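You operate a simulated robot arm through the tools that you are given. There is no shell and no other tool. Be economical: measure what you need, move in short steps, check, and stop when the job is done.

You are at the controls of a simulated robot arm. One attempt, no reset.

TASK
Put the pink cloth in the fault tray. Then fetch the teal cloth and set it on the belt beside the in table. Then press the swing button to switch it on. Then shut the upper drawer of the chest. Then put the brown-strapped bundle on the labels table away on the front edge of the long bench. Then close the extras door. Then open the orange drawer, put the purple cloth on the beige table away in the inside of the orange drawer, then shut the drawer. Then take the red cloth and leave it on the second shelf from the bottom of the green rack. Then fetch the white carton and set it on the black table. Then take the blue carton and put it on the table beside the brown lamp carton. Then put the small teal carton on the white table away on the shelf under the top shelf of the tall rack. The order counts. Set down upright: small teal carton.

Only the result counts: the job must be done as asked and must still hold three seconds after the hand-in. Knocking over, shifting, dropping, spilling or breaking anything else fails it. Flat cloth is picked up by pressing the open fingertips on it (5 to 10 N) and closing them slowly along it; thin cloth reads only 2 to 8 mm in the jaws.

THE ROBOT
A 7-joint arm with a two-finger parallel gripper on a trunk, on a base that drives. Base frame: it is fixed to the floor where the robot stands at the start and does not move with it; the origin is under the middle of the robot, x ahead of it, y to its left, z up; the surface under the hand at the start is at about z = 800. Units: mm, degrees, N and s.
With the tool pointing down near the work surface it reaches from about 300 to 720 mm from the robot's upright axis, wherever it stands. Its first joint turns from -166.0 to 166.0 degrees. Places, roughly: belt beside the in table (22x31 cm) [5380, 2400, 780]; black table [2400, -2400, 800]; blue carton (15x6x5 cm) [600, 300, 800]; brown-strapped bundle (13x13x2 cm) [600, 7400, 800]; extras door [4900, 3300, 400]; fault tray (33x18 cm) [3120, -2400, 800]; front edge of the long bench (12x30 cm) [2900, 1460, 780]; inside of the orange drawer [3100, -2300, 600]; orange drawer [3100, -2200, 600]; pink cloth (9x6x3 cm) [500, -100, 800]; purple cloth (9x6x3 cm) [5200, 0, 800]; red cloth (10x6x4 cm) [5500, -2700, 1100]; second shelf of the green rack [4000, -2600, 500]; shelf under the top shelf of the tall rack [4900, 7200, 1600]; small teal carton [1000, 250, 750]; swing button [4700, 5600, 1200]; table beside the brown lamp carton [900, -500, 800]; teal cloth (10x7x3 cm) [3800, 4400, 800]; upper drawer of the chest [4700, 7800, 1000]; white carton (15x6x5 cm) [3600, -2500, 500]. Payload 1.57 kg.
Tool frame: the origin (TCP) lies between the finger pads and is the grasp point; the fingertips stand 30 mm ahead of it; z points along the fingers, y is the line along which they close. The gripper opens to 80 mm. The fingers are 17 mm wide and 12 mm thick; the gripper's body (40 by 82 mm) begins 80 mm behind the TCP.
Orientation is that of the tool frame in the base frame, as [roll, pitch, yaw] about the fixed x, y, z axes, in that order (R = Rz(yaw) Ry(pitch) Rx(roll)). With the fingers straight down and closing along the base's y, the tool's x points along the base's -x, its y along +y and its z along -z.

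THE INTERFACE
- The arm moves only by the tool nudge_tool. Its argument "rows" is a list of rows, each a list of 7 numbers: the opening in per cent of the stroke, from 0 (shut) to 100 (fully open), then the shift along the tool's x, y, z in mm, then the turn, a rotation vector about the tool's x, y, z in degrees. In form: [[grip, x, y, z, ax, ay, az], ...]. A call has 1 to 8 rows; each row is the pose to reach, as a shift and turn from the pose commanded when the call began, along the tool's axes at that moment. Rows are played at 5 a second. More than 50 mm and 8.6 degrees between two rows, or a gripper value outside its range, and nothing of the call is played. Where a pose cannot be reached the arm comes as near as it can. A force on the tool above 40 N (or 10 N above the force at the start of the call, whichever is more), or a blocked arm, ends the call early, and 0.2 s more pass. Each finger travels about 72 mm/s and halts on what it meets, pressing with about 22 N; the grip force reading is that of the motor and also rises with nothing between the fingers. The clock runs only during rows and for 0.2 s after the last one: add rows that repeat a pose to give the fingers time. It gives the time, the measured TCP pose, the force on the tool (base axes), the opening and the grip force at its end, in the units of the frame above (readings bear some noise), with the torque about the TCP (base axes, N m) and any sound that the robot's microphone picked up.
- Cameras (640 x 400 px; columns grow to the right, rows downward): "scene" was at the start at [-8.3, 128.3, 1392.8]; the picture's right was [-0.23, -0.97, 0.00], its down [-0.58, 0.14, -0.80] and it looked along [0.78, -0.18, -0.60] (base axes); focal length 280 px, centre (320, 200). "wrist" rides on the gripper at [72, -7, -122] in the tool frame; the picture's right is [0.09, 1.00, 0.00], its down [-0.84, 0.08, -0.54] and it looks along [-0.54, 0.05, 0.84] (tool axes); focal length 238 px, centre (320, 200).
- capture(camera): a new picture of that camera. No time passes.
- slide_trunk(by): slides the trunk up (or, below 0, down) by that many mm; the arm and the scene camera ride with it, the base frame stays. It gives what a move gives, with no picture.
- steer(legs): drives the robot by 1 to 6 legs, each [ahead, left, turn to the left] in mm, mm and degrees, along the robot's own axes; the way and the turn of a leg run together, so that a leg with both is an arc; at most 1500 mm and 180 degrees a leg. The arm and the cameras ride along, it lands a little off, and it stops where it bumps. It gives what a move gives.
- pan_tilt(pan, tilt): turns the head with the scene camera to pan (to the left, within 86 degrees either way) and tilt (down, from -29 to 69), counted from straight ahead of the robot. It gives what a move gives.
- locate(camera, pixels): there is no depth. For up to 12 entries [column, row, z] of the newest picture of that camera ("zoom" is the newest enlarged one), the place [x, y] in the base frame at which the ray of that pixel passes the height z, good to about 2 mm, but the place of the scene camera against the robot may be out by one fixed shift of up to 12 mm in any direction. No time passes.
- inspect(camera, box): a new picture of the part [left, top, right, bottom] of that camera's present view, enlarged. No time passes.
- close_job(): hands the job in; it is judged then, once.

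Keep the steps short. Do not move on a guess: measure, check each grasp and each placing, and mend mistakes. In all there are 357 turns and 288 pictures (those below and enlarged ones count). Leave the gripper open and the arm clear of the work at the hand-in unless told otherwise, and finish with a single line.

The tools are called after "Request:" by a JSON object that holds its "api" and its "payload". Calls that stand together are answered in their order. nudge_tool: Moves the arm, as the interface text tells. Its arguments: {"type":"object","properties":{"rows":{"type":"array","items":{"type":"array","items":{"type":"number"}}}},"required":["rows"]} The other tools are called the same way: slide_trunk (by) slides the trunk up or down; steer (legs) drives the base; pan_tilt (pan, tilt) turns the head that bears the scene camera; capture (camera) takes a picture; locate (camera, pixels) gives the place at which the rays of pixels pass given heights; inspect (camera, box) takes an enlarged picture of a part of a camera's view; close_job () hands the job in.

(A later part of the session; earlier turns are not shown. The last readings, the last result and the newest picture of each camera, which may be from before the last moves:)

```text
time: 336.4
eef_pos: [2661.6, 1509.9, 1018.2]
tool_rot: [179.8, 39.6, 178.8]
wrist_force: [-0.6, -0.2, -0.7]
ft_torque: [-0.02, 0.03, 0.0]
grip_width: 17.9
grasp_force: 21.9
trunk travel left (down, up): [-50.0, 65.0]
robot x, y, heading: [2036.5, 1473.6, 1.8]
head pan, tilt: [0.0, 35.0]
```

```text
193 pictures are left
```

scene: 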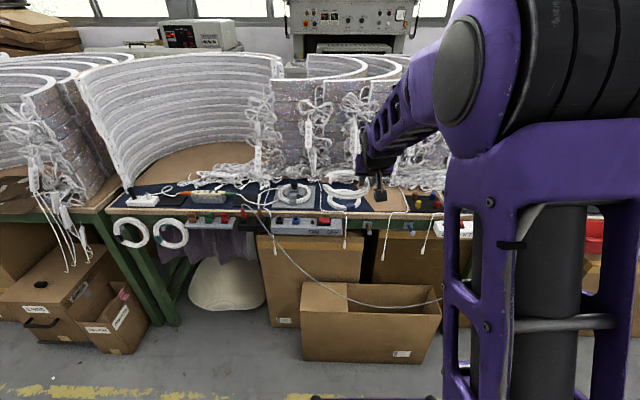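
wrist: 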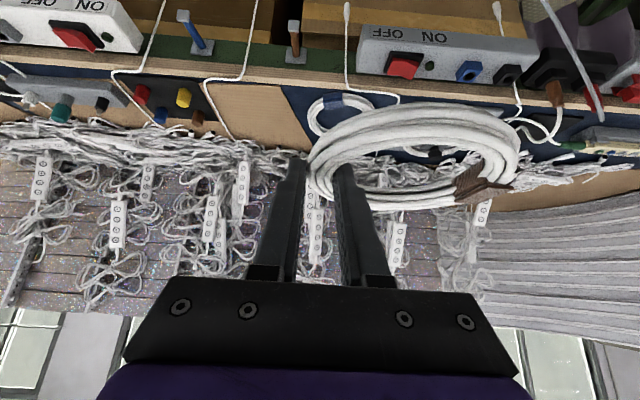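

Request:
{"api": "locate", "payload": {"camera": "wrist", "pixels": [[210, 82, 780], [282, 88, 780], [312, 145, 780], [235, 135, 780], [200, 72, 780], [300, 84, 780], [345, 120, 780], [315, 128, 785], [190, 120, 790]]}}

Request:
{"api": "inspect", "payload": {"camera": "wrist", "box": [120, 40, 360, 190]}}

Request:
{"api": "inspect", "payload": {"camera": "scene", "box": [310, 160, 470, 260]}}

```text
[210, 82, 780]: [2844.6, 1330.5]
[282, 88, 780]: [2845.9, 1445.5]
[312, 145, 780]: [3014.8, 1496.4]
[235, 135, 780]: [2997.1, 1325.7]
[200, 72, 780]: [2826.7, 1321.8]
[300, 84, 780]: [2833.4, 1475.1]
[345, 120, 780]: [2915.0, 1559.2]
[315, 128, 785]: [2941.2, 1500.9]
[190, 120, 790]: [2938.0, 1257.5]
```

```text
2.67 times, centred on (240, 115) of wrist
```

zoom: 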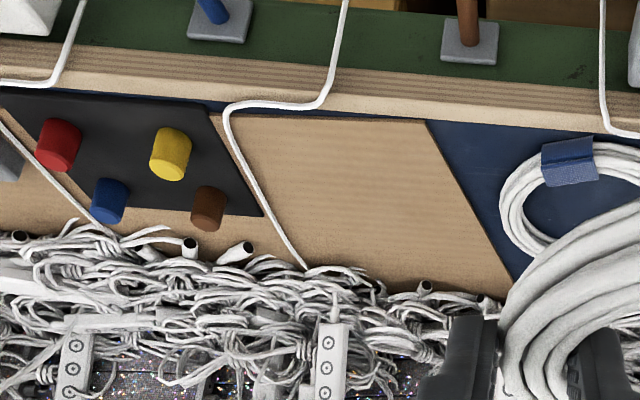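

```text
4.00 times, centred on (390, 210) of scene
```

zoom: 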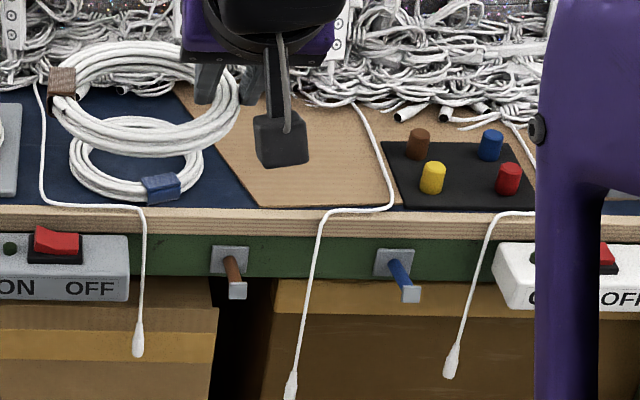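

Pegs and cords are around. The free brown patch: y≈1340–1487, x≈2845–2970, next to a blue-strapped coil. I'll aim the coil centre at (2902,1416). Driving 160 ahead and 110 right.

Request:
{"api": "steer", "payload": {"legs": [[160, 0, 0], [0, -110, 0]]}}

Request:
{"api": "capture", "payload": {"camera": "wrist"}}

```text
time: 339.1
eef_pos: [2826.8, 1406.8, 1018.7]
tool_rot: [179.7, 39.6, 178.9]
wrist_force: [0.2, 0.0, -0.3]
ft_torque: [-0.02, 0.02, 0.01]
grip_width: 18.1
grasp_force: 22.2
trunk travel left (down, up): [-50.0, 65.0]
robot x, y, heading: [2199.2, 1372.1, 1.8]
head pan, tilt: [0.0, 35.0]
```

```text
190 pictures are left
```

wrist: 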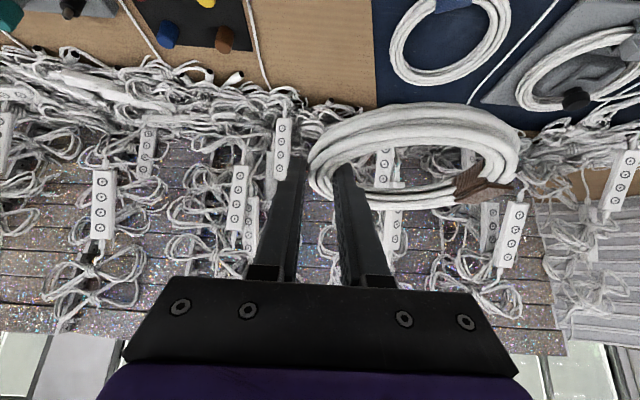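

Request:
{"api": "locate", "payload": {"camera": "wrist", "pixels": [[390, 45, 785], [432, 86, 785], [505, 40, 785], [250, 30, 780], [266, 80, 780], [330, 104, 785], [375, 104, 785], [375, 30, 780], [300, 100, 785]]}}

```text
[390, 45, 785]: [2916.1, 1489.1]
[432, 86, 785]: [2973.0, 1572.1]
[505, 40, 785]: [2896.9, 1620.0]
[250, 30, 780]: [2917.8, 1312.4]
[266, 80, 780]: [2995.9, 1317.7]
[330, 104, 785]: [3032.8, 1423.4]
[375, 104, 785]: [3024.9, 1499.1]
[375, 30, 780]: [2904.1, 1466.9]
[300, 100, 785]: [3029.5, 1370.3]
```

Free strip: y 1318–1489. Moving TCP to (2889,1352) and down to z≈918.

Request:
{"api": "nudge_tool", "payload": {"rows": [[0, 3, -11, 23, 0, 0, 0], [0, 6, -22, 47, 0, 0, 0], [0, 9, -33, 70, 0, 0, 0], [0, 12, -44, 94, 0, 0, 0], [0, 15, -54, 117, 0, 0, 0], [0, 15, -54, 117, 0, 0, 0]]}}

Request:
{"api": "capture", "payload": {"camera": "wrist"}}

Request:
{"api": "capture", "payload": {"camera": "scene"}}

```text
time: 340.5
eef_pos: [2889.3, 1353.1, 919.9]
tool_rot: [179.7, 39.5, 178.9]
wrist_force: [-0.4, -0.3, -0.1]
ft_torque: [-0.03, 0.01, -0.04]
grip_width: 17.8
grasp_force: 22.4
trunk travel left (down, up): [-50.0, 65.0]
robot x, y, heading: [2204.2, 1372.3, 1.9]
head pan, tilt: [0.0, 35.0]
```

```text
189 pictures are left
```

wrist: 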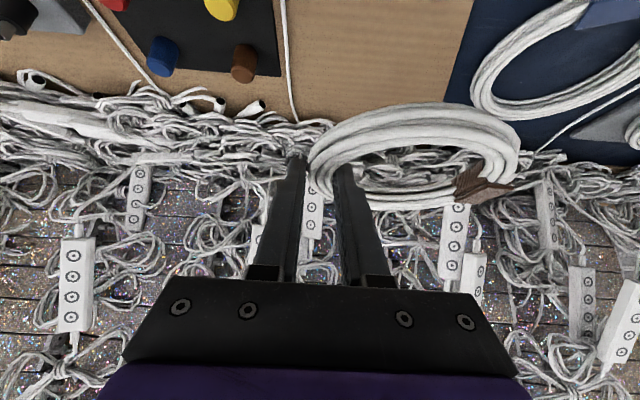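

```text
188 pictures are left
```

scene: 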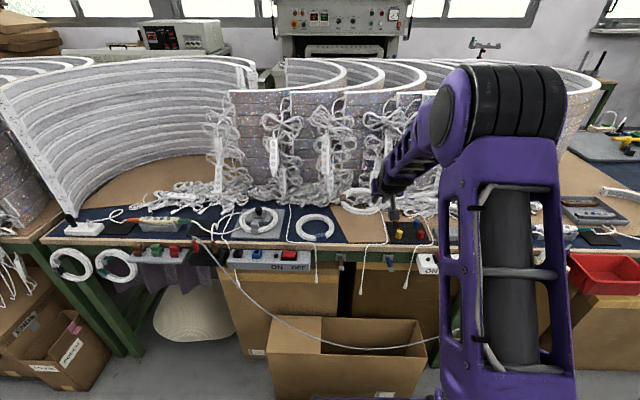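

Descending vertically 100 mm.

Request:
{"api": "nudge_tool", "payload": {"rows": [[0, 22, 0, 27, 0, 0, 0], [0, 44, 0, 54, 0, 0, 0], [0, 58, 0, 70, 0, 0, 0], [0, 64, 0, 77, 0, 0, 0], [0, 64, 0, 77, 0, 0, 0]]}}

Request:
{"api": "capture", "payload": {"camera": "wrist"}}

Request:
{"api": "inspect", "payload": {"camera": "scene", "box": [290, 170, 450, 270]}}

```text
time: 341.7
eef_pos: [2888.7, 1353.1, 819.4]
tool_rot: [179.7, 39.6, 179.0]
wrist_force: [-0.6, 0.8, -0.8]
ft_torque: [-0.03, -0.01, 0.03]
grip_width: 17.9
grasp_force: 21.4
trunk travel left (down, up): [-50.0, 65.0]
robot x, y, heading: [2204.3, 1371.0, 2.0]
head pan, tilt: [0.0, 35.0]
```

```text
187 pictures are left
```

wrist: 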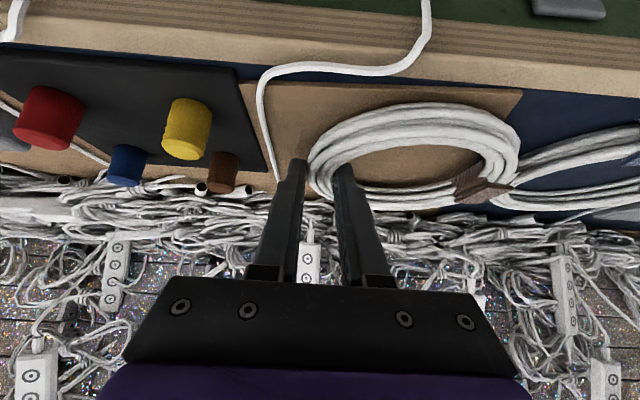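

```text
4.00 times, centred on (370, 220) of scene
```

zoom: 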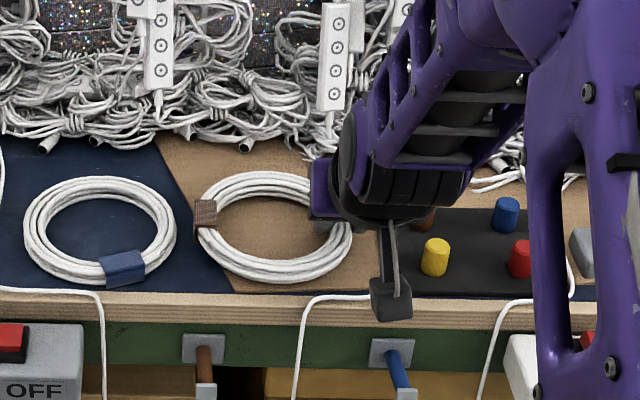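

Well placed between the blue coil and the cord. Lowering to contact.

Request:
{"api": "nudge_tool", "payload": {"rows": [[0, 2.5, 0, 3, 0, 0, 0], [0, 4.5, 0, 5.4, 0, 0, 0], [0, 5.7, 0, 6.9, 0, 0, 0]]}}

```text
time: 342.5
eef_pos: [2889.6, 1353.0, 813.3]
tool_rot: [179.7, 40.1, 178.9]
wrist_force: [-2.7, -0.2, 16.9]
ft_torque: [-0.12, 0.19, -0.01]
grip_width: 17.9
grasp_force: 22.2
trunk travel left (down, up): [-50.0, 65.0]
robot x, y, heading: [2201.4, 1371.5, 1.7]
head pan, tilt: [0.0, 35.0]
```

Contact. Easing up 1.5 mm and opening slightly.

Request:
{"api": "nudge_tool", "payload": {"rows": [[0, -1.5, 0, -1.8, 0, 0, 0], [24, -1.5, 0, -1.8, 0, 0, 0], [34, -1.5, 0, -1.8, 0, 0, 0], [34, -1.5, 0, -1.8, 0, 0, 0]]}}

Request:
{"api": "nudge_tool", "payload": {"rows": [[34, -6, 0, -8, 0, 0, 0], [34, -19, 0, -23, 0, 0, 0], [34, -45, 0, -54, 0, 0, 0], [34, -70, 0, -85, 0, 0, 0], [34, -96, 0, -116, 0, 0, 0], [34, -120, 0, -145, 0, 0, 0]]}}

Request:
{"api": "capture", "payload": {"camera": "wrist"}}

Request:
{"api": "inspect", "payload": {"camera": "scene", "box": [290, 170, 450, 270]}}

```text
time: 343.5
eef_pos: [2887.9, 1354.3, 812.3]
tool_rot: [179.7, 39.6, 178.9]
wrist_force: [4.0, 6.6, 8.8]
ft_torque: [0.09, -0.17, 0.13]
grip_width: 22.0
grasp_force: 0.0
trunk travel left (down, up): [-50.0, 65.0]
robot x, y, heading: [2206.3, 1373.5, 1.8]
head pan, tilt: [0.0, 35.0]
```

```text
time: 344.9
eef_pos: [2889.4, 1350.5, 1001.9]
tool_rot: [179.7, 39.4, 178.9]
wrist_force: [-1.0, 0.3, -1.1]
ft_torque: [0.01, -0.01, 0.01]
grip_width: 27.0
grasp_force: 0.1
trunk travel left (down, up): [-50.0, 65.0]
robot x, y, heading: [2202.0, 1373.2, 1.6]
head pan, tilt: [0.0, 35.0]
```

```text
185 pictures are left
```

wrist: 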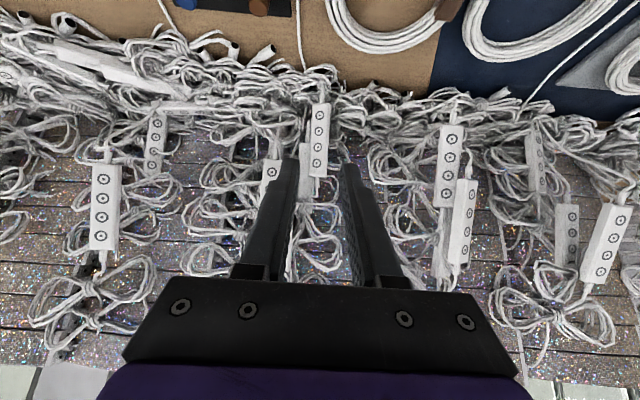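

```text
4.00 times, centred on (370, 220) of scene
```

zoom: 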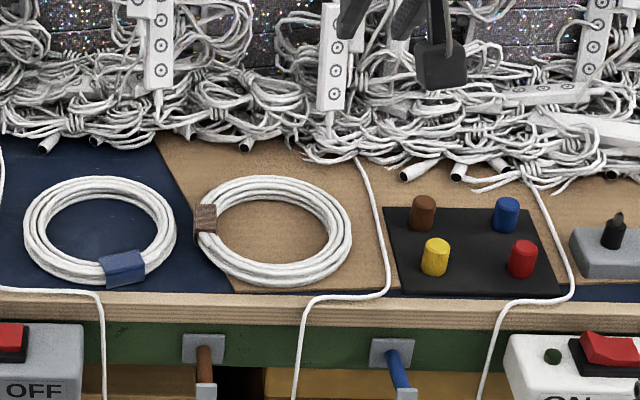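

The bundle lies on the front edge beside the blue one, nothing disturbed. Backing away, and bringing the hand to fingers-down.

Request:
{"api": "steer", "payload": {"legs": [[-360, 0, 0]]}}

Request:
{"api": "nudge_tool", "payload": {"rows": [[34, 25, 0, -25, 0, 7, 0], [34, 50, 0, -50, 0, 14, 0], [34, 75, 0, -75, 0, 21, 0], [50, 100, 0, -100, 0, 28, 0], [70, 125, 0, -125, 0, 34, 0], [100, 150, 0, -150, 0, 40, 0], [100, 165, 0, -150, 0, 40, 0]]}}

Request:
{"api": "steer", "payload": {"legs": [[0, 0, 88], [1500, 0, 0], [1500, 0, 0], [600, 0, 0]]}}

Request:
{"api": "pan_tilt", "payload": {"pan": -40, "tilt": 20}}

Request:
{"api": "capture", "payload": {"camera": "scene"}}

```text
time: 347.2
eef_pos: [2537.3, 1339.7, 1000.4]
tool_rot: [179.7, 39.6, 178.8]
wrist_force: [0.0, -0.7, -0.4]
ft_torque: [0.02, -0.03, -0.03]
grip_width: 27.2
grasp_force: 0.0
trunk travel left (down, up): [-50.0, 65.0]
robot x, y, heading: [1851.1, 1360.3, 1.4]
head pan, tilt: [0.0, 35.0]
```

```text
time: 348.8
eef_pos: [2316.2, 1340.4, 1011.7]
tool_rot: [179.9, -0.5, 179.0]
wrist_force: [0.3, 0.0, 0.2]
ft_torque: [0.02, 0.02, -0.01]
grip_width: 80.3
grasp_force: 0.0
trunk travel left (down, up): [-50.0, 65.0]
robot x, y, heading: [1850.5, 1362.4, 1.3]
head pan, tilt: [0.0, 35.0]
```

```text
time: 369.8
eef_pos: [1984.8, 5387.9, 1013.6]
tool_rot: [179.8, -0.4, -95.0]
wrist_force: [-0.7, -0.2, 0.6]
ft_torque: [0.01, 0.06, 0.0]
grip_width: 80.2
grasp_force: 0.0
trunk travel left (down, up): [-50.0, 65.0]
robot x, y, heading: [1930.6, 4926.3, 87.6]
head pan, tilt: [0.0, 35.0]
```

```text
time: 370.9
eef_pos: [1986.2, 5387.9, 1013.1]
tool_rot: [179.7, -0.3, -95.1]
wrist_force: [0.2, 0.8, 0.5]
ft_torque: [0.01, 0.01, 0.01]
grip_width: 80.0
grasp_force: 0.0
trunk travel left (down, up): [-50.0, 65.0]
robot x, y, heading: [1928.9, 4926.3, 87.5]
head pan, tilt: [-40.0, 20.0]
```

```text
183 pictures are left
```

scene: 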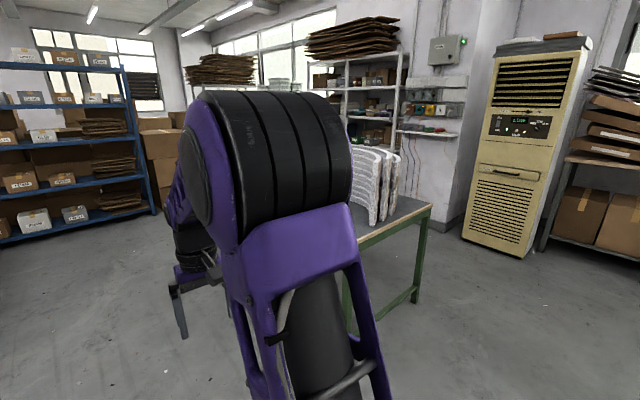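

The cross corridor toward the beige unit is clear. Turning to +x and driving 2450 mm.

Request:
{"api": "steer", "payload": {"legs": [[0, 0, -87.6], [1300, 0, 0], [1150, 0, 0]]}}

Request:
{"api": "pan_tilt", "payload": {"pan": -45, "tilt": 30}}

Request:
{"api": "capture", "payload": {"camera": "scene"}}

```text
time: 386.6
eef_pos: [4833.7, 4986.4, 1014.0]
tool_rot: [179.9, -0.4, 179.0]
wrist_force: [-0.9, 0.7, 0.2]
ft_torque: [-0.02, -0.01, -0.01]
grip_width: 79.9
grasp_force: 0.0
trunk travel left (down, up): [-50.0, 65.0]
robot x, y, heading: [4363.9, 5009.8, 1.9]
head pan, tilt: [-40.0, 20.0]
```

```text
time: 387.3
eef_pos: [4834.2, 4986.7, 1012.9]
tool_rot: [179.8, -0.5, 179.0]
wrist_force: [-0.7, 0.6, 0.7]
ft_torque: [-0.04, 0.0, -0.01]
grip_width: 80.0
grasp_force: 0.0
trunk travel left (down, up): [-50.0, 65.0]
robot x, y, heading: [4367.9, 5006.1, 1.6]
head pan, tilt: [-45.0, 30.0]
```

```text
182 pictures are left
```

scene: 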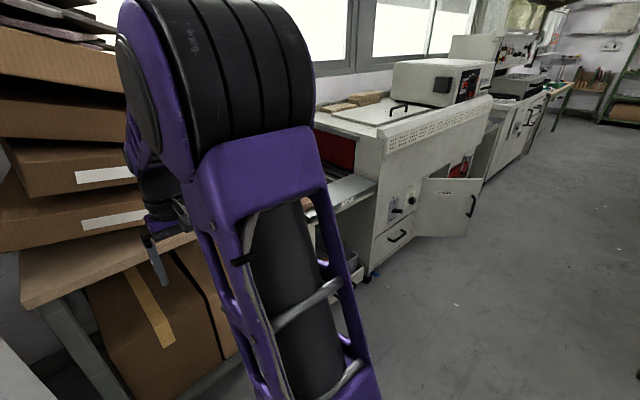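

The EXTRAS door is visible at (445,205), standing open, hinge on the far-left (428,200). Strafing right 1200 mm along the aisle.

Request:
{"api": "steer", "payload": {"legs": [[0, -1200, -1.6]]}}

Request:
{"api": "pan_tilt", "payload": {"pan": -30, "tilt": 45}}

Request:
{"api": "capture", "payload": {"camera": "scene"}}

```text
time: 398.9
eef_pos: [4846.9, 3792.0, 1012.6]
tool_rot: [179.7, -0.4, 177.0]
wrist_force: [-0.6, 0.3, 0.7]
ft_torque: [0.01, -0.01, 0.0]
grip_width: 80.1
grasp_force: 0.1
trunk travel left (down, up): [-50.0, 65.0]
robot x, y, heading: [4387.8, 3827.2, -0.5]
head pan, tilt: [-45.0, 30.0]
```

```text
time: 399.6
eef_pos: [4847.9, 3792.1, 1012.2]
tool_rot: [179.9, -0.4, 176.9]
wrist_force: [0.4, -0.4, -0.5]
ft_torque: [0.01, -0.01, 0.0]
grip_width: 80.0
grasp_force: 0.1
trunk travel left (down, up): [-50.0, 65.0]
robot x, y, heading: [4382.4, 3827.9, 0.0]
head pan, tilt: [-30.0, 45.0]
```

```text
181 pictures are left
```

scene: 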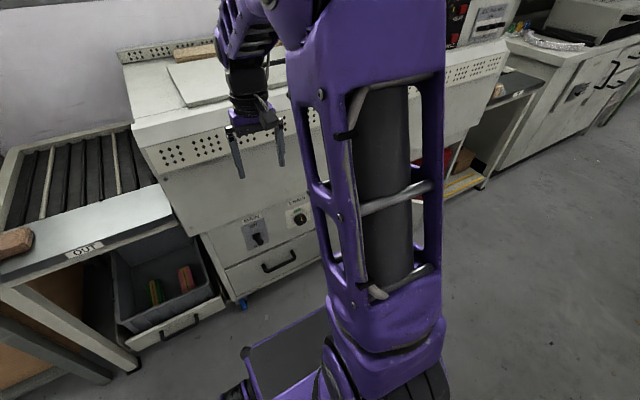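

Request:
{"api": "pan_tilt", "payload": {"pan": 0, "tilt": 45}}

Request:
{"api": "steer", "payload": {"legs": [[0, -330, 0]]}}

Request:
{"api": "capture", "payload": {"camera": "scene"}}

Request:
{"api": "capture", "payload": {"camera": "wrist"}}

```text
time: 400.6
eef_pos: [4848.2, 3792.2, 1013.0]
tool_rot: [179.8, -0.4, 177.0]
wrist_force: [0.2, 0.2, -0.1]
ft_torque: [0.06, -0.01, -0.01]
grip_width: 79.9
grasp_force: 0.1
trunk travel left (down, up): [-50.0, 65.0]
robot x, y, heading: [4381.7, 3828.2, -0.3]
head pan, tilt: [0.0, 45.0]
```

```text
time: 404.3
eef_pos: [4846.7, 3462.0, 1012.0]
tool_rot: [179.8, -0.4, 177.0]
wrist_force: [-0.1, 0.1, 0.1]
ft_torque: [-0.01, 0.0, 0.02]
grip_width: 80.0
grasp_force: 0.0
trunk travel left (down, up): [-50.0, 65.0]
robot x, y, heading: [4378.9, 3501.5, -0.1]
head pan, tilt: [0.0, 45.0]
```

```text
180 pictures are left
```

scene: 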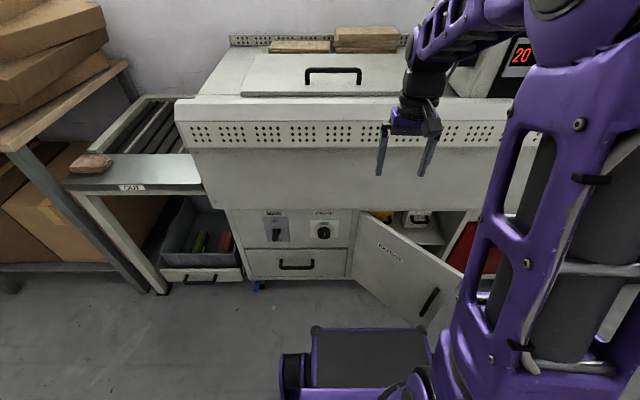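

```text
179 pictures are left
```

wrist: 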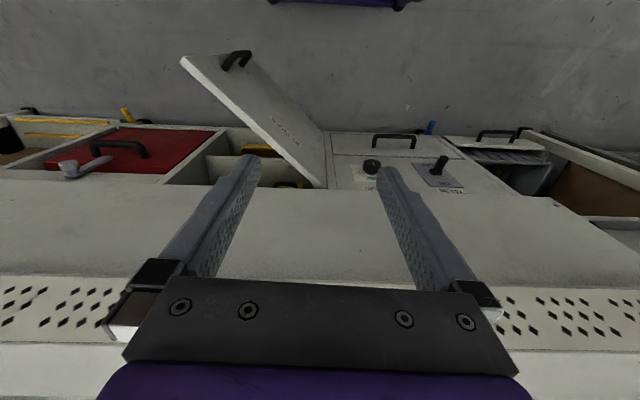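

Triangulating the door's free top corner — scene (463,272), wrist (182,58) — and hinge top.

Request:
{"api": "locate", "payload": {"camera": "scene", "pixels": [[463, 272, 600], [463, 272, 550], [463, 272, 650], [363, 213, 600], [363, 213, 650], [430, 302, 450], [415, 399, 400], [225, 208, 650], [300, 205, 650]]}}

Request:
{"api": "locate", "payload": {"camera": "wrist", "pixels": [[182, 58, 600], [182, 58, 550], [182, 58, 650], [322, 187, 600], [322, 187, 650], [322, 187, 550], [237, 60, 500], [237, 60, 450]]}}

```text
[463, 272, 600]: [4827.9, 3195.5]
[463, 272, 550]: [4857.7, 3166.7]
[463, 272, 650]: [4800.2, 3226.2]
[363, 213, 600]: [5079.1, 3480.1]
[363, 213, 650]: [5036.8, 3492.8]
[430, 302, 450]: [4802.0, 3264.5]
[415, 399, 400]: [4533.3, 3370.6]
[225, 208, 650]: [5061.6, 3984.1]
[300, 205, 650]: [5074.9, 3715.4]
```

```text
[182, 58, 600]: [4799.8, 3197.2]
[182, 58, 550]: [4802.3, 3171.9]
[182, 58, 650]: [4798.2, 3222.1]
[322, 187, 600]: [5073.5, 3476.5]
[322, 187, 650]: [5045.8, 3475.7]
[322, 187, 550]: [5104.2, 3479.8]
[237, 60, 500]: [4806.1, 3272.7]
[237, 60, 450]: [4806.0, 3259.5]
```

Door: hinge (5042,3482), free top corner (4799,3222,z 650), handle near (4806,3266,475). Plan: tilted closed fingers push along +x at y≈3250, z≈600 on the outer face. Positioning base first.

Request:
{"api": "steer", "payload": {"legs": [[-110, 0, 0], [0, -215, 0]]}}

Request:
{"api": "nudge_tool", "payload": {"rows": [[60, 0, 0, 30, 0, -7, 0], [30, 0, 0, 60, 0, -14, 0], [0, 0, 0, 90, 0, -21, 0], [0, 0, 0, 120, 0, -28, 0], [0, 0, 0, 150, 0, -35, 0], [0, 0, 0, 180, 0, -42, 0], [0, 0, 0, 200, 0, -45, 0]]}}

Request:
{"api": "capture", "payload": {"camera": "wrist"}}

Request:
{"api": "capture", "payload": {"camera": "scene"}}

```text
time: 407.8
eef_pos: [4736.2, 3250.0, 1013.7]
tool_rot: [179.7, -0.4, 177.2]
wrist_force: [0.0, 0.1, 0.1]
ft_torque: [0.02, 0.01, 0.0]
grip_width: 80.0
grasp_force: 0.1
trunk travel left (down, up): [-50.0, 65.0]
robot x, y, heading: [4268.8, 3285.3, -0.2]
head pan, tilt: [0.0, 45.0]
```

```text
time: 409.4
eef_pos: [4734.8, 3250.8, 813.4]
tool_rot: [179.8, 44.7, 176.9]
wrist_force: [-0.8, -0.2, -0.3]
ft_torque: [0.0, -0.01, 0.03]
grip_width: 0.0
grasp_force: 20.8
trunk travel left (down, up): [-50.0, 65.0]
robot x, y, heading: [4271.9, 3285.6, 0.1]
head pan, tilt: [0.0, 45.0]
```

```text
178 pictures are left
```

wrist: 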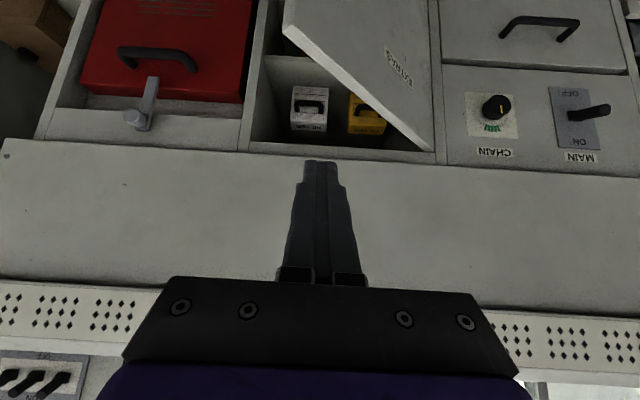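

```text
177 pictures are left
```

scene: 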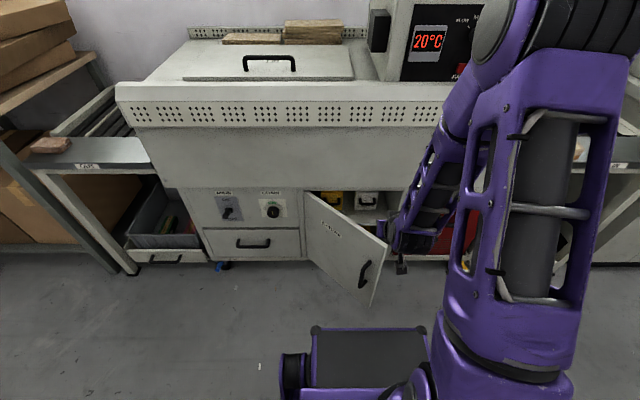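

Request:
{"api": "locate", "payload": {"camera": "wrist", "pixels": [[288, 5, 650], [284, 33, 650], [430, 150, 650], [432, 125, 650], [300, 155, 700], [300, 155, 650]]}}

```text
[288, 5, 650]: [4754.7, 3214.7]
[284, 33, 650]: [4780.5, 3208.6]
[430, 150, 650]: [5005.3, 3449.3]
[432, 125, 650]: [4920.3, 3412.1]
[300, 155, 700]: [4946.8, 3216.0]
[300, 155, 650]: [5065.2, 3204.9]
```

Lowering vertically 200 mm in front of the door.

Request:
{"api": "nudge_tool", "payload": {"rows": [[0, 28, 0, 28, 0, 0, 0], [0, 56, 0, 57, 0, 0, 0], [0, 84, 0, 85, 0, 0, 0], [0, 112, 0, 114, 0, 0, 0], [0, 141, 0, 142, 0, 0, 0]]}}

Request:
{"api": "capture", "payload": {"camera": "wrist"}}

```text
time: 410.6
eef_pos: [4733.6, 3251.4, 612.1]
tool_rot: [179.6, 44.6, 177.0]
wrist_force: [-0.1, -0.4, 0.3]
ft_torque: [-0.01, 0.0, 0.0]
grip_width: 0.0
grasp_force: 21.6
trunk travel left (down, up): [-50.0, 65.0]
robot x, y, heading: [4270.0, 3284.4, -0.0]
head pan, tilt: [0.0, 45.0]
```

```text
176 pictures are left
```

wrist: 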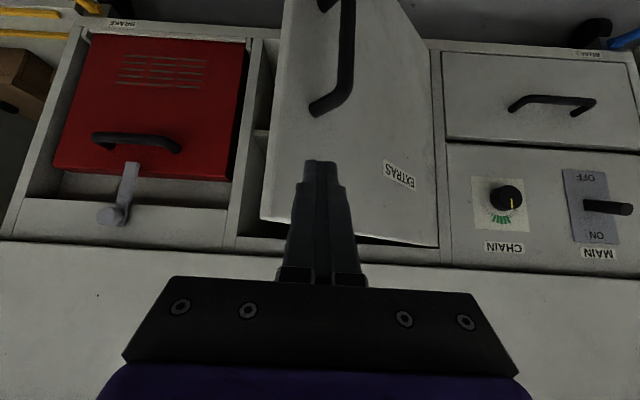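

The tip faces the door above its handle. Pushing along +x 120 mm.

Request:
{"api": "nudge_tool", "payload": {"rows": [[0, -14, 0, 14, 0, 0, 0], [0, -28, 0, 28, 0, 0, 0], [0, -42, 0, 42, 0, 0, 0], [0, -57, 0, 56, 0, 0, 0], [0, -71, 0, 70, 0, 0, 0], [0, -85, 0, 84, 0, 0, 0]]}}

Request:
{"api": "capture", "payload": {"camera": "wrist"}}

```text
time: 412.0
eef_pos: [4852.9, 3245.7, 611.8]
tool_rot: [179.7, 44.6, 177.0]
wrist_force: [0.0, -0.1, 0.4]
ft_torque: [0.0, 0.0, 0.01]
grip_width: 0.1
grasp_force: 21.4
trunk travel left (down, up): [-50.0, 65.0]
robot x, y, heading: [4273.2, 3285.9, -0.1]
head pan, tilt: [0.0, 45.0]
```

```text
175 pictures are left
```

wrist: 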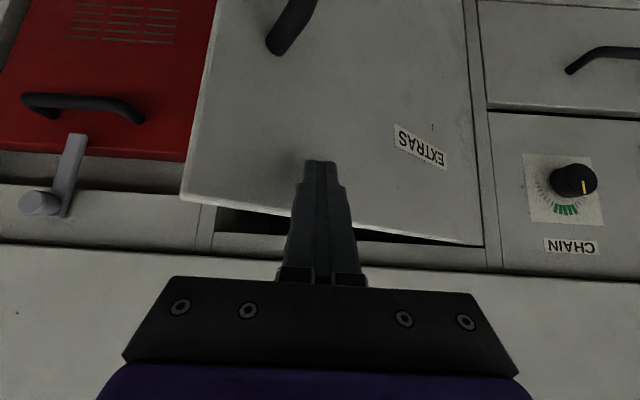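

The door swings. Continuing 110 mm.

Request:
{"api": "nudge_tool", "payload": {"rows": [[0, -14, 0, 14, 0, 0, 0], [0, -28, 0, 28, 0, 0, 0], [0, -42, 0, 42, 0, 0, 0], [0, -57, 0, 56, 0, 0, 0], [0, -71, 0, 70, 0, 0, 0], [0, -78, 0, 77, 0, 0, 0]]}}

Request:
{"api": "capture", "payload": {"camera": "wrist"}}

```text
time: 413.4
eef_pos: [4963.0, 3242.9, 611.2]
tool_rot: [179.6, 44.7, 176.8]
wrist_force: [0.2, 1.1, 0.7]
ft_torque: [0.04, -0.04, 0.0]
grip_width: 0.0
grasp_force: 21.0
trunk travel left (down, up): [-50.0, 65.0]
robot x, y, heading: [4268.3, 3284.7, -0.2]
head pan, tilt: [0.0, 45.0]
```

```text
174 pictures are left
```

wrist: 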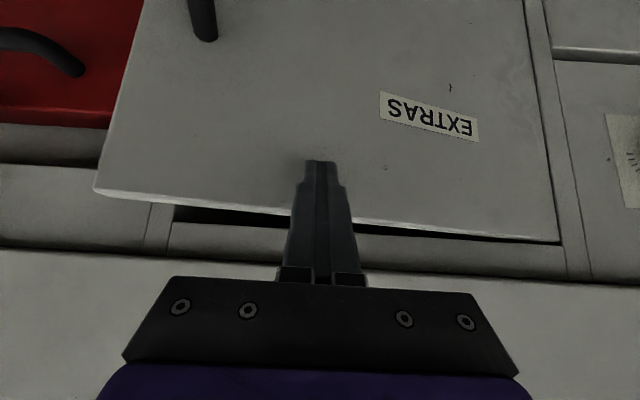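

Request:
{"api": "nudge_tool", "payload": {"rows": [[0, -9, 0, 9, 0, 0, 0], [0, -18, 0, 18, 0, 0, 0], [0, -26, 0, 26, 0, 0, 0], [0, -33, 0, 33, 0, 0, 0], [0, -40, 0, 40, 0, 0, 0], [0, -46, 0, 46, 0, 0, 0]]}}

Request:
{"api": "capture", "payload": {"camera": "wrist"}}

```text
time: 414.8
eef_pos: [5028.4, 3239.1, 610.6]
tool_rot: [179.6, 44.7, 176.9]
wrist_force: [0.3, -0.3, 1.1]
ft_torque: [-0.03, 0.0, -0.01]
grip_width: 0.3
grasp_force: 21.4
trunk travel left (down, up): [-50.0, 65.0]
robot x, y, heading: [4270.9, 3285.7, -0.4]
head pan, tilt: [0.0, 45.0]
```

```text
173 pictures are left
```

wrist: 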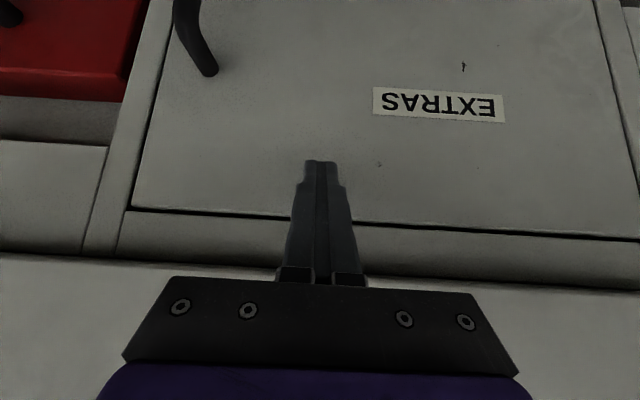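

It looks flush. A little more until I feel the stop.

Request:
{"api": "nudge_tool", "payload": {"rows": [[0, -3, 0, 3, 0, 0, 0], [0, -6, 0, 6, 0, 0, 0], [0, -8, 0, 8, 0, 0, 0], [0, -10, 0, 10, 0, 0, 0]]}}

```text
time: 415.8
eef_pos: [5039.5, 3237.0, 611.8]
tool_rot: [179.7, 44.5, 176.9]
wrist_force: [-19.5, 0.6, 7.9]
ft_torque: [0.02, 0.09, 0.05]
grip_width: 0.0
grasp_force: 21.3
trunk travel left (down, up): [-50.0, 65.0]
robot x, y, heading: [4271.1, 3286.1, -0.2]
head pan, tilt: [0.0, 45.0]
```

Firm stop (20 N). Withdrawing and checking.

Request:
{"api": "nudge_tool", "payload": {"rows": [[0, 20, 0, -20, 0, 0, 0], [0, 50, 0, -50, 0, 0, 0], [0, 80, 0, -80, 0, 0, 0], [0, 110, 0, -110, 0, 0, 0], [0, 140, 0, -140, 0, 0, 0], [0, 170, 0, -170, 0, 0, 0]]}}

Request:
{"api": "capture", "payload": {"camera": "wrist"}}

Request:
{"api": "capture", "payload": {"camera": "scene"}}

```text
time: 417.2
eef_pos: [4802.4, 3245.9, 615.9]
tool_rot: [179.7, 44.6, 176.9]
wrist_force: [-0.4, 0.0, -0.5]
ft_torque: [-0.02, -0.01, 0.03]
grip_width: 0.0
grasp_force: 20.8
trunk travel left (down, up): [-50.0, 65.0]
robot x, y, heading: [4269.7, 3284.2, -0.2]
head pan, tilt: [0.0, 45.0]
```

```text
172 pictures are left
```

wrist: 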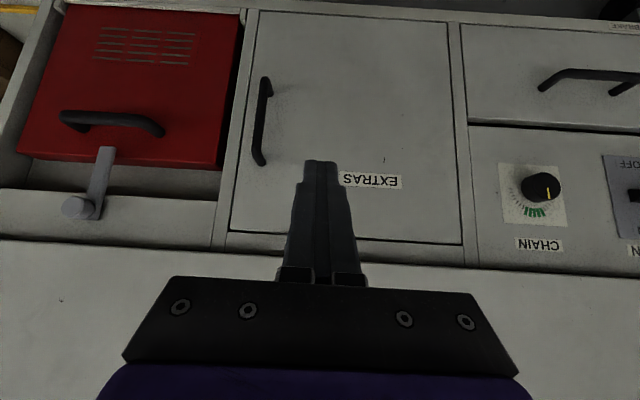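

```text
171 pictures are left
```

scene: 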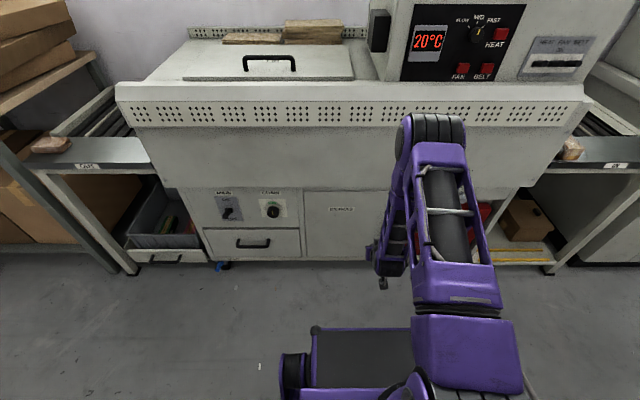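

Extras door is shut. Raising the arm and returning the hand to fingers-down.

Request:
{"api": "steer", "payload": {"legs": [[-120, 0, 0]]}}

Request:
{"api": "nudge_tool", "payload": {"rows": [[0, -28, 0, -28, 0, 0, 0], [0, -56, 0, -57, 0, 0, 0], [0, -84, 0, -85, 0, 0, 0], [0, -112, 0, -114, 0, 0, 0], [0, -141, 0, -142, 0, 0, 0]]}}

Request:
{"api": "nudge_tool", "payload": {"rows": [[0, 0, 0, -28, 0, 7, 0], [0, 0, 0, -57, 0, 14, 0], [0, -5, 0, -85, 0, 21, 0], [30, -25, 0, -105, 0, 28, 0], [60, -45, 0, -125, 0, 35, 0], [100, -60, 0, -140, 0, 42, 0], [100, -75, 0, -150, 0, 45, 0]]}}

```text
time: 418.4
eef_pos: [4710.0, 3244.0, 615.3]
tool_rot: [179.7, 44.6, 176.8]
wrist_force: [0.2, 0.3, -0.6]
ft_torque: [0.02, 0.0, 0.01]
grip_width: 0.0
grasp_force: 21.1
trunk travel left (down, up): [-50.0, 65.0]
robot x, y, heading: [4178.2, 3284.0, -0.2]
head pan, tilt: [0.0, 45.0]
stopped in leg 1: the robot was blocked; the commanded pose is now the measured one
```

```text
time: 419.6
eef_pos: [4713.7, 3243.7, 814.3]
tool_rot: [179.7, 44.4, 176.8]
wrist_force: [0.3, -0.9, -0.9]
ft_torque: [0.01, 0.02, 0.0]
grip_width: 0.0
grasp_force: 21.0
trunk travel left (down, up): [-50.0, 65.0]
robot x, y, heading: [4180.0, 3284.9, -0.2]
head pan, tilt: [0.0, 45.0]
```

```text
time: 421.2
eef_pos: [4661.0, 3244.7, 975.3]
tool_rot: [179.8, -0.6, 177.1]
wrist_force: [0.0, -0.6, -0.2]
ft_torque: [0.02, 0.0, -0.03]
grip_width: 79.8
grasp_force: 0.0
trunk travel left (down, up): [-50.0, 65.0]
robot x, y, heading: [4180.3, 3283.8, -0.3]
head pan, tilt: [0.0, 45.0]
```

The base touched the bench side behind; moving forward again, then turning to face -y.

Request:
{"api": "steer", "payload": {"legs": [[230, 0, 0], [0, 0, -90]]}}

Request:
{"api": "pan_tilt", "payload": {"pan": -60, "tilt": 35}}

Request:
{"api": "capture", "payload": {"camera": "scene"}}

```text
time: 426.9
eef_pos: [4361.4, 2802.3, 976.6]
tool_rot: [179.8, -0.5, 86.1]
wrist_force: [-0.7, -0.5, -0.4]
ft_torque: [0.0, 0.01, -0.01]
grip_width: 79.9
grasp_force: 0.0
trunk travel left (down, up): [-50.0, 65.0]
robot x, y, heading: [4406.7, 3283.2, -91.3]
head pan, tilt: [0.0, 45.0]
```

```text
time: 428.2
eef_pos: [4361.7, 2802.8, 974.4]
tool_rot: [179.8, -0.5, 86.0]
wrist_force: [0.0, 0.4, 0.6]
ft_torque: [0.0, -0.01, -0.01]
grip_width: 79.8
grasp_force: 0.0
trunk travel left (down, up): [-50.0, 65.0]
robot x, y, heading: [4407.3, 3280.8, -91.4]
head pan, tilt: [-60.0, 35.0]
```

```text
170 pictures are left
```

scene: 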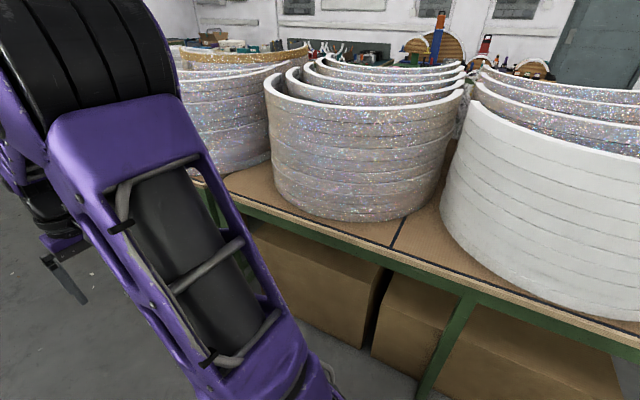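

Nothing disturbed. Driving down the aisle to y≈-1350, then strafing right to x≈3130 in front of the orange drawer.

Request:
{"api": "steer", "payload": {"legs": [[0, 0, 1.4], [1500, 0, 0], [1500, 0, 0], [1500, 0, 0], [120, 0, 0]]}}

Request:
{"api": "pan_tilt", "payload": {"pan": 0, "tilt": 25}}

Request:
{"api": "capture", "payload": {"camera": "scene"}}

```text
time: 451.0
eef_pos: [4401.2, -1850.4, 975.4]
tool_rot: [179.9, -0.5, 89.1]
wrist_force: [0.0, -0.1, 0.2]
ft_torque: [0.0, 0.01, 0.0]
grip_width: 80.1
grasp_force: 0.1
trunk travel left (down, up): [-50.0, 65.0]
robot x, y, heading: [4423.6, -1369.8, -88.1]
head pan, tilt: [-60.0, 35.0]
```

```text
time: 452.3
eef_pos: [4401.6, -1850.5, 975.5]
tool_rot: [179.8, -0.6, 89.1]
wrist_force: [-0.3, -0.5, -0.8]
ft_torque: [0.05, 0.0, 0.0]
grip_width: 80.0
grasp_force: 0.0
trunk travel left (down, up): [-50.0, 65.0]
robot x, y, heading: [4424.2, -1370.3, -88.3]
head pan, tilt: [0.0, 25.0]
```

```text
169 pictures are left
```

scene: 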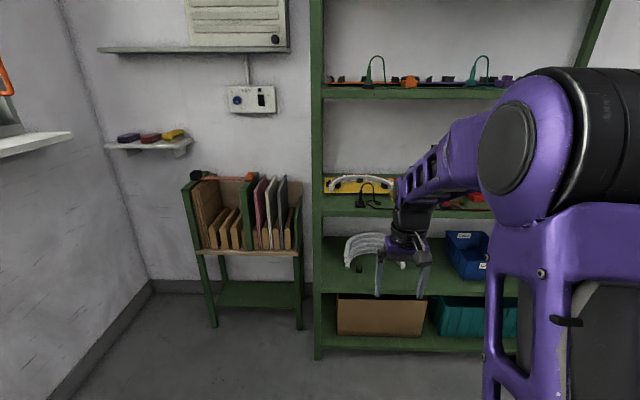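

I also see the wall shelf with the red cloth at (150,138) for later. Strafing right to the orange drawer.

Request:
{"api": "steer", "payload": {"legs": [[0, 0, -1.7], [0, -1300, 0]]}}

Request:
{"api": "pan_tilt", "payload": {"pan": 0, "tilt": 40}}

Request:
{"api": "capture", "payload": {"camera": "scene"}}

```text
time: 465.2
eef_pos: [3101.9, -1845.0, 975.4]
tool_rot: [179.8, -0.6, 86.8]
wrist_force: [-0.3, -0.1, -0.6]
ft_torque: [-0.01, -0.02, -0.01]
grip_width: 80.1
grasp_force: 0.1
trunk travel left (down, up): [-50.0, 65.0]
robot x, y, heading: [3145.1, -1363.7, -90.8]
head pan, tilt: [0.0, 25.0]
```

```text
time: 466.0
eef_pos: [3102.4, -1845.0, 974.9]
tool_rot: [179.8, -0.5, 86.9]
wrist_force: [1.0, 0.6, -0.7]
ft_torque: [0.01, 0.0, -0.01]
grip_width: 80.0
grasp_force: 0.0
trunk travel left (down, up): [-50.0, 65.0]
robot x, y, heading: [3143.7, -1364.2, -90.3]
head pan, tilt: [0.0, 40.0]
```

```text
168 pictures are left
```

scene: 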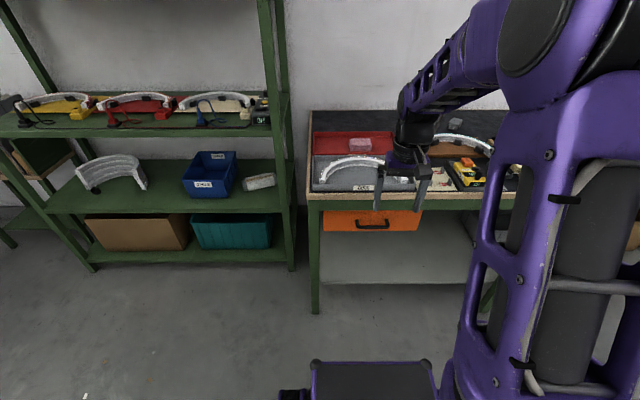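

Orange drawer front at (370,218), bar handle at (373,222). It lies below the bench edge, so I'll grip the bar with a forward-tilted hand. Turning the hand 90°.

Request:
{"api": "nudge_tool", "payload": {"rows": [[100, 0, 0, 0, 0, 0, 8.5], [100, 0, 0, 0, 0, 0, 17], [100, 0, 0, 0, 0, 0, 25.5], [100, 0, 0, 0, 0, 0, 34], [100, 0, 0, 0, 0, 0, 42.5], [100, 0, 0, 0, 0, 0, 51], [100, 0, 0, 0, 0, 0, 59.5], [100, 0, 0, 0, 0, 0, 68]]}}

Request:
{"api": "nudge_tool", "payload": {"rows": [[100, 0, 0, 0, 0, 0, 8.5], [100, 0, 0, 0, 0, 0, 16.5], [100, 0, 0, 0, 0, 0, 24], [100, 0, 0, 0, 0, 0, 24]]}}

Request:
{"api": "nudge_tool", "payload": {"rows": [[100, 0, 0, 20, -8, 0, 0], [80, 0, 0, 40, -16, 0, 0], [60, 0, 0, 60, -24, 0, 0], [60, 0, 0, 85, -32, 0, 0], [60, 0, 0, 110, -40, 0, 0], [60, 0, 0, 135, -48, 0, 0], [60, 0, 0, 160, -55, 0, 0], [60, 0, 0, 180, -55, 0, 0]]}}

Request:
{"api": "capture", "payload": {"camera": "wrist"}}

```text
time: 467.8
eef_pos: [3101.3, -1846.1, 976.2]
tool_rot: [-179.5, -0.4, 18.7]
wrist_force: [0.4, -0.6, 0.8]
ft_torque: [0.0, 0.01, 0.0]
grip_width: 80.3
grasp_force: 0.0
trunk travel left (down, up): [-50.0, 65.0]
robot x, y, heading: [3143.5, -1363.7, -90.2]
head pan, tilt: [0.0, 40.0]
```

```text
time: 468.8
eef_pos: [3101.9, -1845.1, 975.1]
tool_rot: [-179.6, -0.2, -5.3]
wrist_force: [0.0, -0.4, 0.7]
ft_torque: [0.02, -0.03, -0.02]
grip_width: 80.2
grasp_force: 0.0
trunk travel left (down, up): [-50.0, 65.0]
robot x, y, heading: [3140.9, -1364.3, -90.3]
head pan, tilt: [0.0, 40.0]
```

```text
time: 470.6
eef_pos: [3103.3, -1844.4, 794.3]
tool_rot: [125.4, -0.1, -5.2]
wrist_force: [0.3, -0.3, 1.0]
ft_torque: [0.04, -0.03, -0.01]
grip_width: 47.9
grasp_force: 0.1
trunk travel left (down, up): [-50.0, 65.0]
robot x, y, heading: [3138.5, -1364.9, -90.3]
head pan, tilt: [0.0, 40.0]
```

```text
167 pictures are left
```

wrist: 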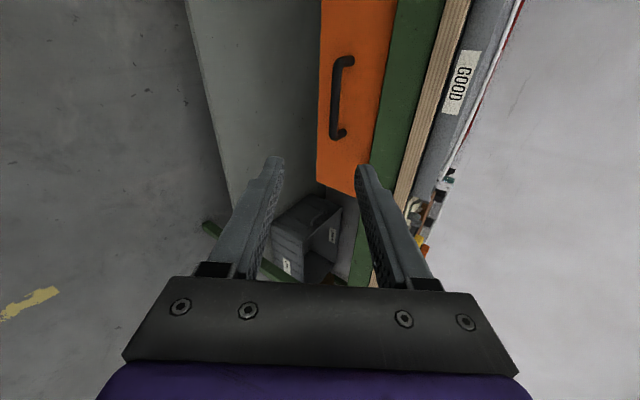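

Good view of the handle: wrist (337,97), scene (373,224). Triangulating.

Request:
{"api": "locate", "payload": {"camera": "wrist", "pixels": [[338, 97, 600], [338, 97, 640], [338, 97, 680], [348, 60, 650], [337, 135, 650], [318, 170, 650], [357, 190, 700], [322, 0, 650], [395, 120, 760]]}}

Request:
{"api": "inspect", "payload": {"camera": "scene", "box": [300, 180, 440, 260]}}

```text
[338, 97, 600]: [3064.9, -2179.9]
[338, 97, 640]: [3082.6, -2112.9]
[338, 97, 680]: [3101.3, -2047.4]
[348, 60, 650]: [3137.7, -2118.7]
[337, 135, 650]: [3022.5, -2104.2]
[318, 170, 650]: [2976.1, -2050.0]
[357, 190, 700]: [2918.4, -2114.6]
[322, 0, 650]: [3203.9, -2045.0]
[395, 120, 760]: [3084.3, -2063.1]
```

```text
4.57 times, centred on (370, 220) of scene
```

zoom: 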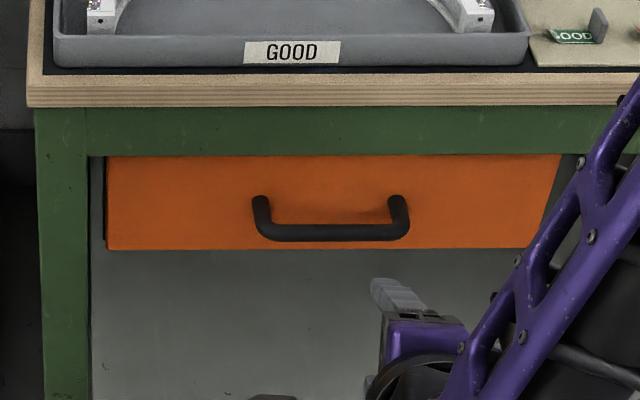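

Request:
{"api": "locate", "payload": {"camera": "zoom", "pixels": [[330, 232, 600], [330, 232, 640], [330, 232, 680], [108, 248, 640], [530, 247, 640], [108, 158, 720], [560, 158, 720], [40, 108, 760]]}}

```text
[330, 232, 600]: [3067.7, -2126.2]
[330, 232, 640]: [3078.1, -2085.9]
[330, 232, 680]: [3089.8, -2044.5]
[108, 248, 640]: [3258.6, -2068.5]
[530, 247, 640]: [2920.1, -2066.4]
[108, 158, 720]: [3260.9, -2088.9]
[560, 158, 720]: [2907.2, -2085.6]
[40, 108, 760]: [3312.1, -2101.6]
```

First estimate: handle near (3085,-2041,684). Driving 100 mm ahead and lowering 90 mm for a second wrist view.

Request:
{"api": "steer", "payload": {"legs": [[100, 0, 0]]}}

Request:
{"api": "nudge_tool", "payload": {"rows": [[60, 0, -25, 17, 0, 0, 0], [60, 0, -49, 35, 0, 0, 0], [60, 0, -73, 52, 0, 0, 0], [60, 0, -73, 52, 0, 0, 0]]}}

Request:
{"api": "capture", "payload": {"camera": "wrist"}}

```text
time: 471.7
eef_pos: [3103.7, -1941.5, 795.2]
tool_rot: [125.5, -0.2, -5.2]
wrist_force: [-0.2, 0.9, 0.3]
ft_torque: [0.01, 0.01, 0.0]
grip_width: 47.9
grasp_force: 0.1
trunk travel left (down, up): [-50.0, 65.0]
robot x, y, heading: [3143.4, -1458.5, -90.3]
head pan, tilt: [0.0, 40.0]
```

```text
time: 472.7
eef_pos: [3103.2, -1941.6, 704.7]
tool_rot: [125.6, -0.2, -5.2]
wrist_force: [0.2, 0.2, -0.1]
ft_torque: [-0.01, -0.03, 0.0]
grip_width: 48.0
grasp_force: 0.1
trunk travel left (down, up): [-50.0, 65.0]
robot x, y, heading: [3143.4, -1461.2, -90.4]
head pan, tilt: [0.0, 40.0]
```

```text
165 pictures are left
```

wrist: 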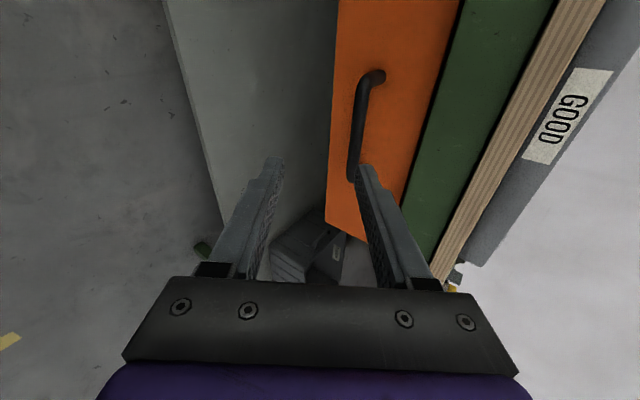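

Request:
{"api": "locate", "payload": {"camera": "wrist", "pixels": [[357, 127, 640], [357, 127, 660], [357, 127, 680], [357, 127, 700], [362, 85, 670], [352, 175, 670], [340, 100, 660]]}}

```text
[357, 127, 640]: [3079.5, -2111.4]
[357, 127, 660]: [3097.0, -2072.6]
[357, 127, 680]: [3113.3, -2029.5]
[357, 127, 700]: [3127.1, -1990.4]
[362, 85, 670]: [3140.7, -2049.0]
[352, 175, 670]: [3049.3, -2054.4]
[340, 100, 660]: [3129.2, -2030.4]
```

Ill-conditioned; taking another view from lower down.

Request:
{"api": "nudge_tool", "payload": {"rows": [[60, 0, -25, 17, 0, 0, 0], [60, 0, -49, 35, 0, 0, 0], [60, 0, -65, 46, 0, 0, 0], [60, 0, -65, 46, 0, 0, 0]]}}

Request:
{"api": "capture", "payload": {"camera": "wrist"}}

Request:
{"api": "capture", "payload": {"camera": "scene"}}

```text
time: 473.7
eef_pos: [3104.7, -1943.0, 624.7]
tool_rot: [125.5, -0.3, -5.2]
wrist_force: [-0.3, 0.4, 0.3]
ft_torque: [-0.01, -0.04, 0.0]
grip_width: 48.0
grasp_force: 0.0
trunk travel left (down, up): [-50.0, 65.0]
robot x, y, heading: [3142.7, -1463.0, -90.1]
head pan, tilt: [0.0, 40.0]
```

```text
164 pictures are left
```

wrist: 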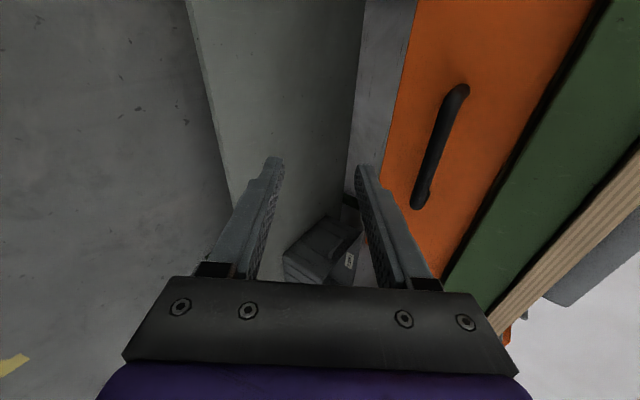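

```text
163 pictures are left
```

scene: 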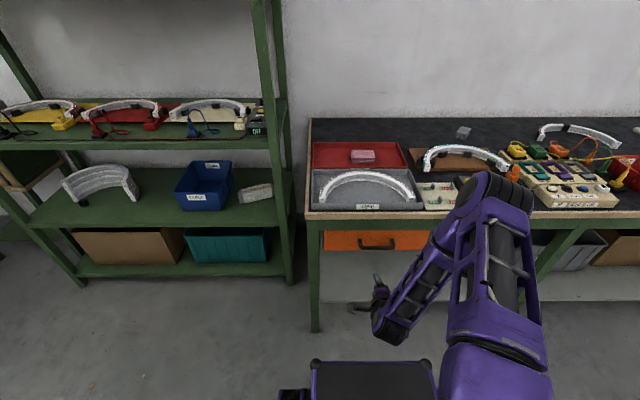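

Request:
{"api": "locate", "payload": {"camera": "wrist", "pixels": [[435, 147, 640], [435, 147, 660], [435, 147, 680], [455, 92, 660], [418, 200, 660]]}}

Request:
{"api": "locate", "payload": {"camera": "scene", "pixels": [[377, 245, 640], [377, 245, 660], [377, 245, 680]]}}

```text
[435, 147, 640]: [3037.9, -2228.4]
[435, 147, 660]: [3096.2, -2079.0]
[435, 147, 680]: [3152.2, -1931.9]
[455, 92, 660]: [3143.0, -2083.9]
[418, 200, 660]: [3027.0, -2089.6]
```

```text
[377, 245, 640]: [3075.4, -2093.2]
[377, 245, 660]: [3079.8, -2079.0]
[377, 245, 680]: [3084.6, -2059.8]
```

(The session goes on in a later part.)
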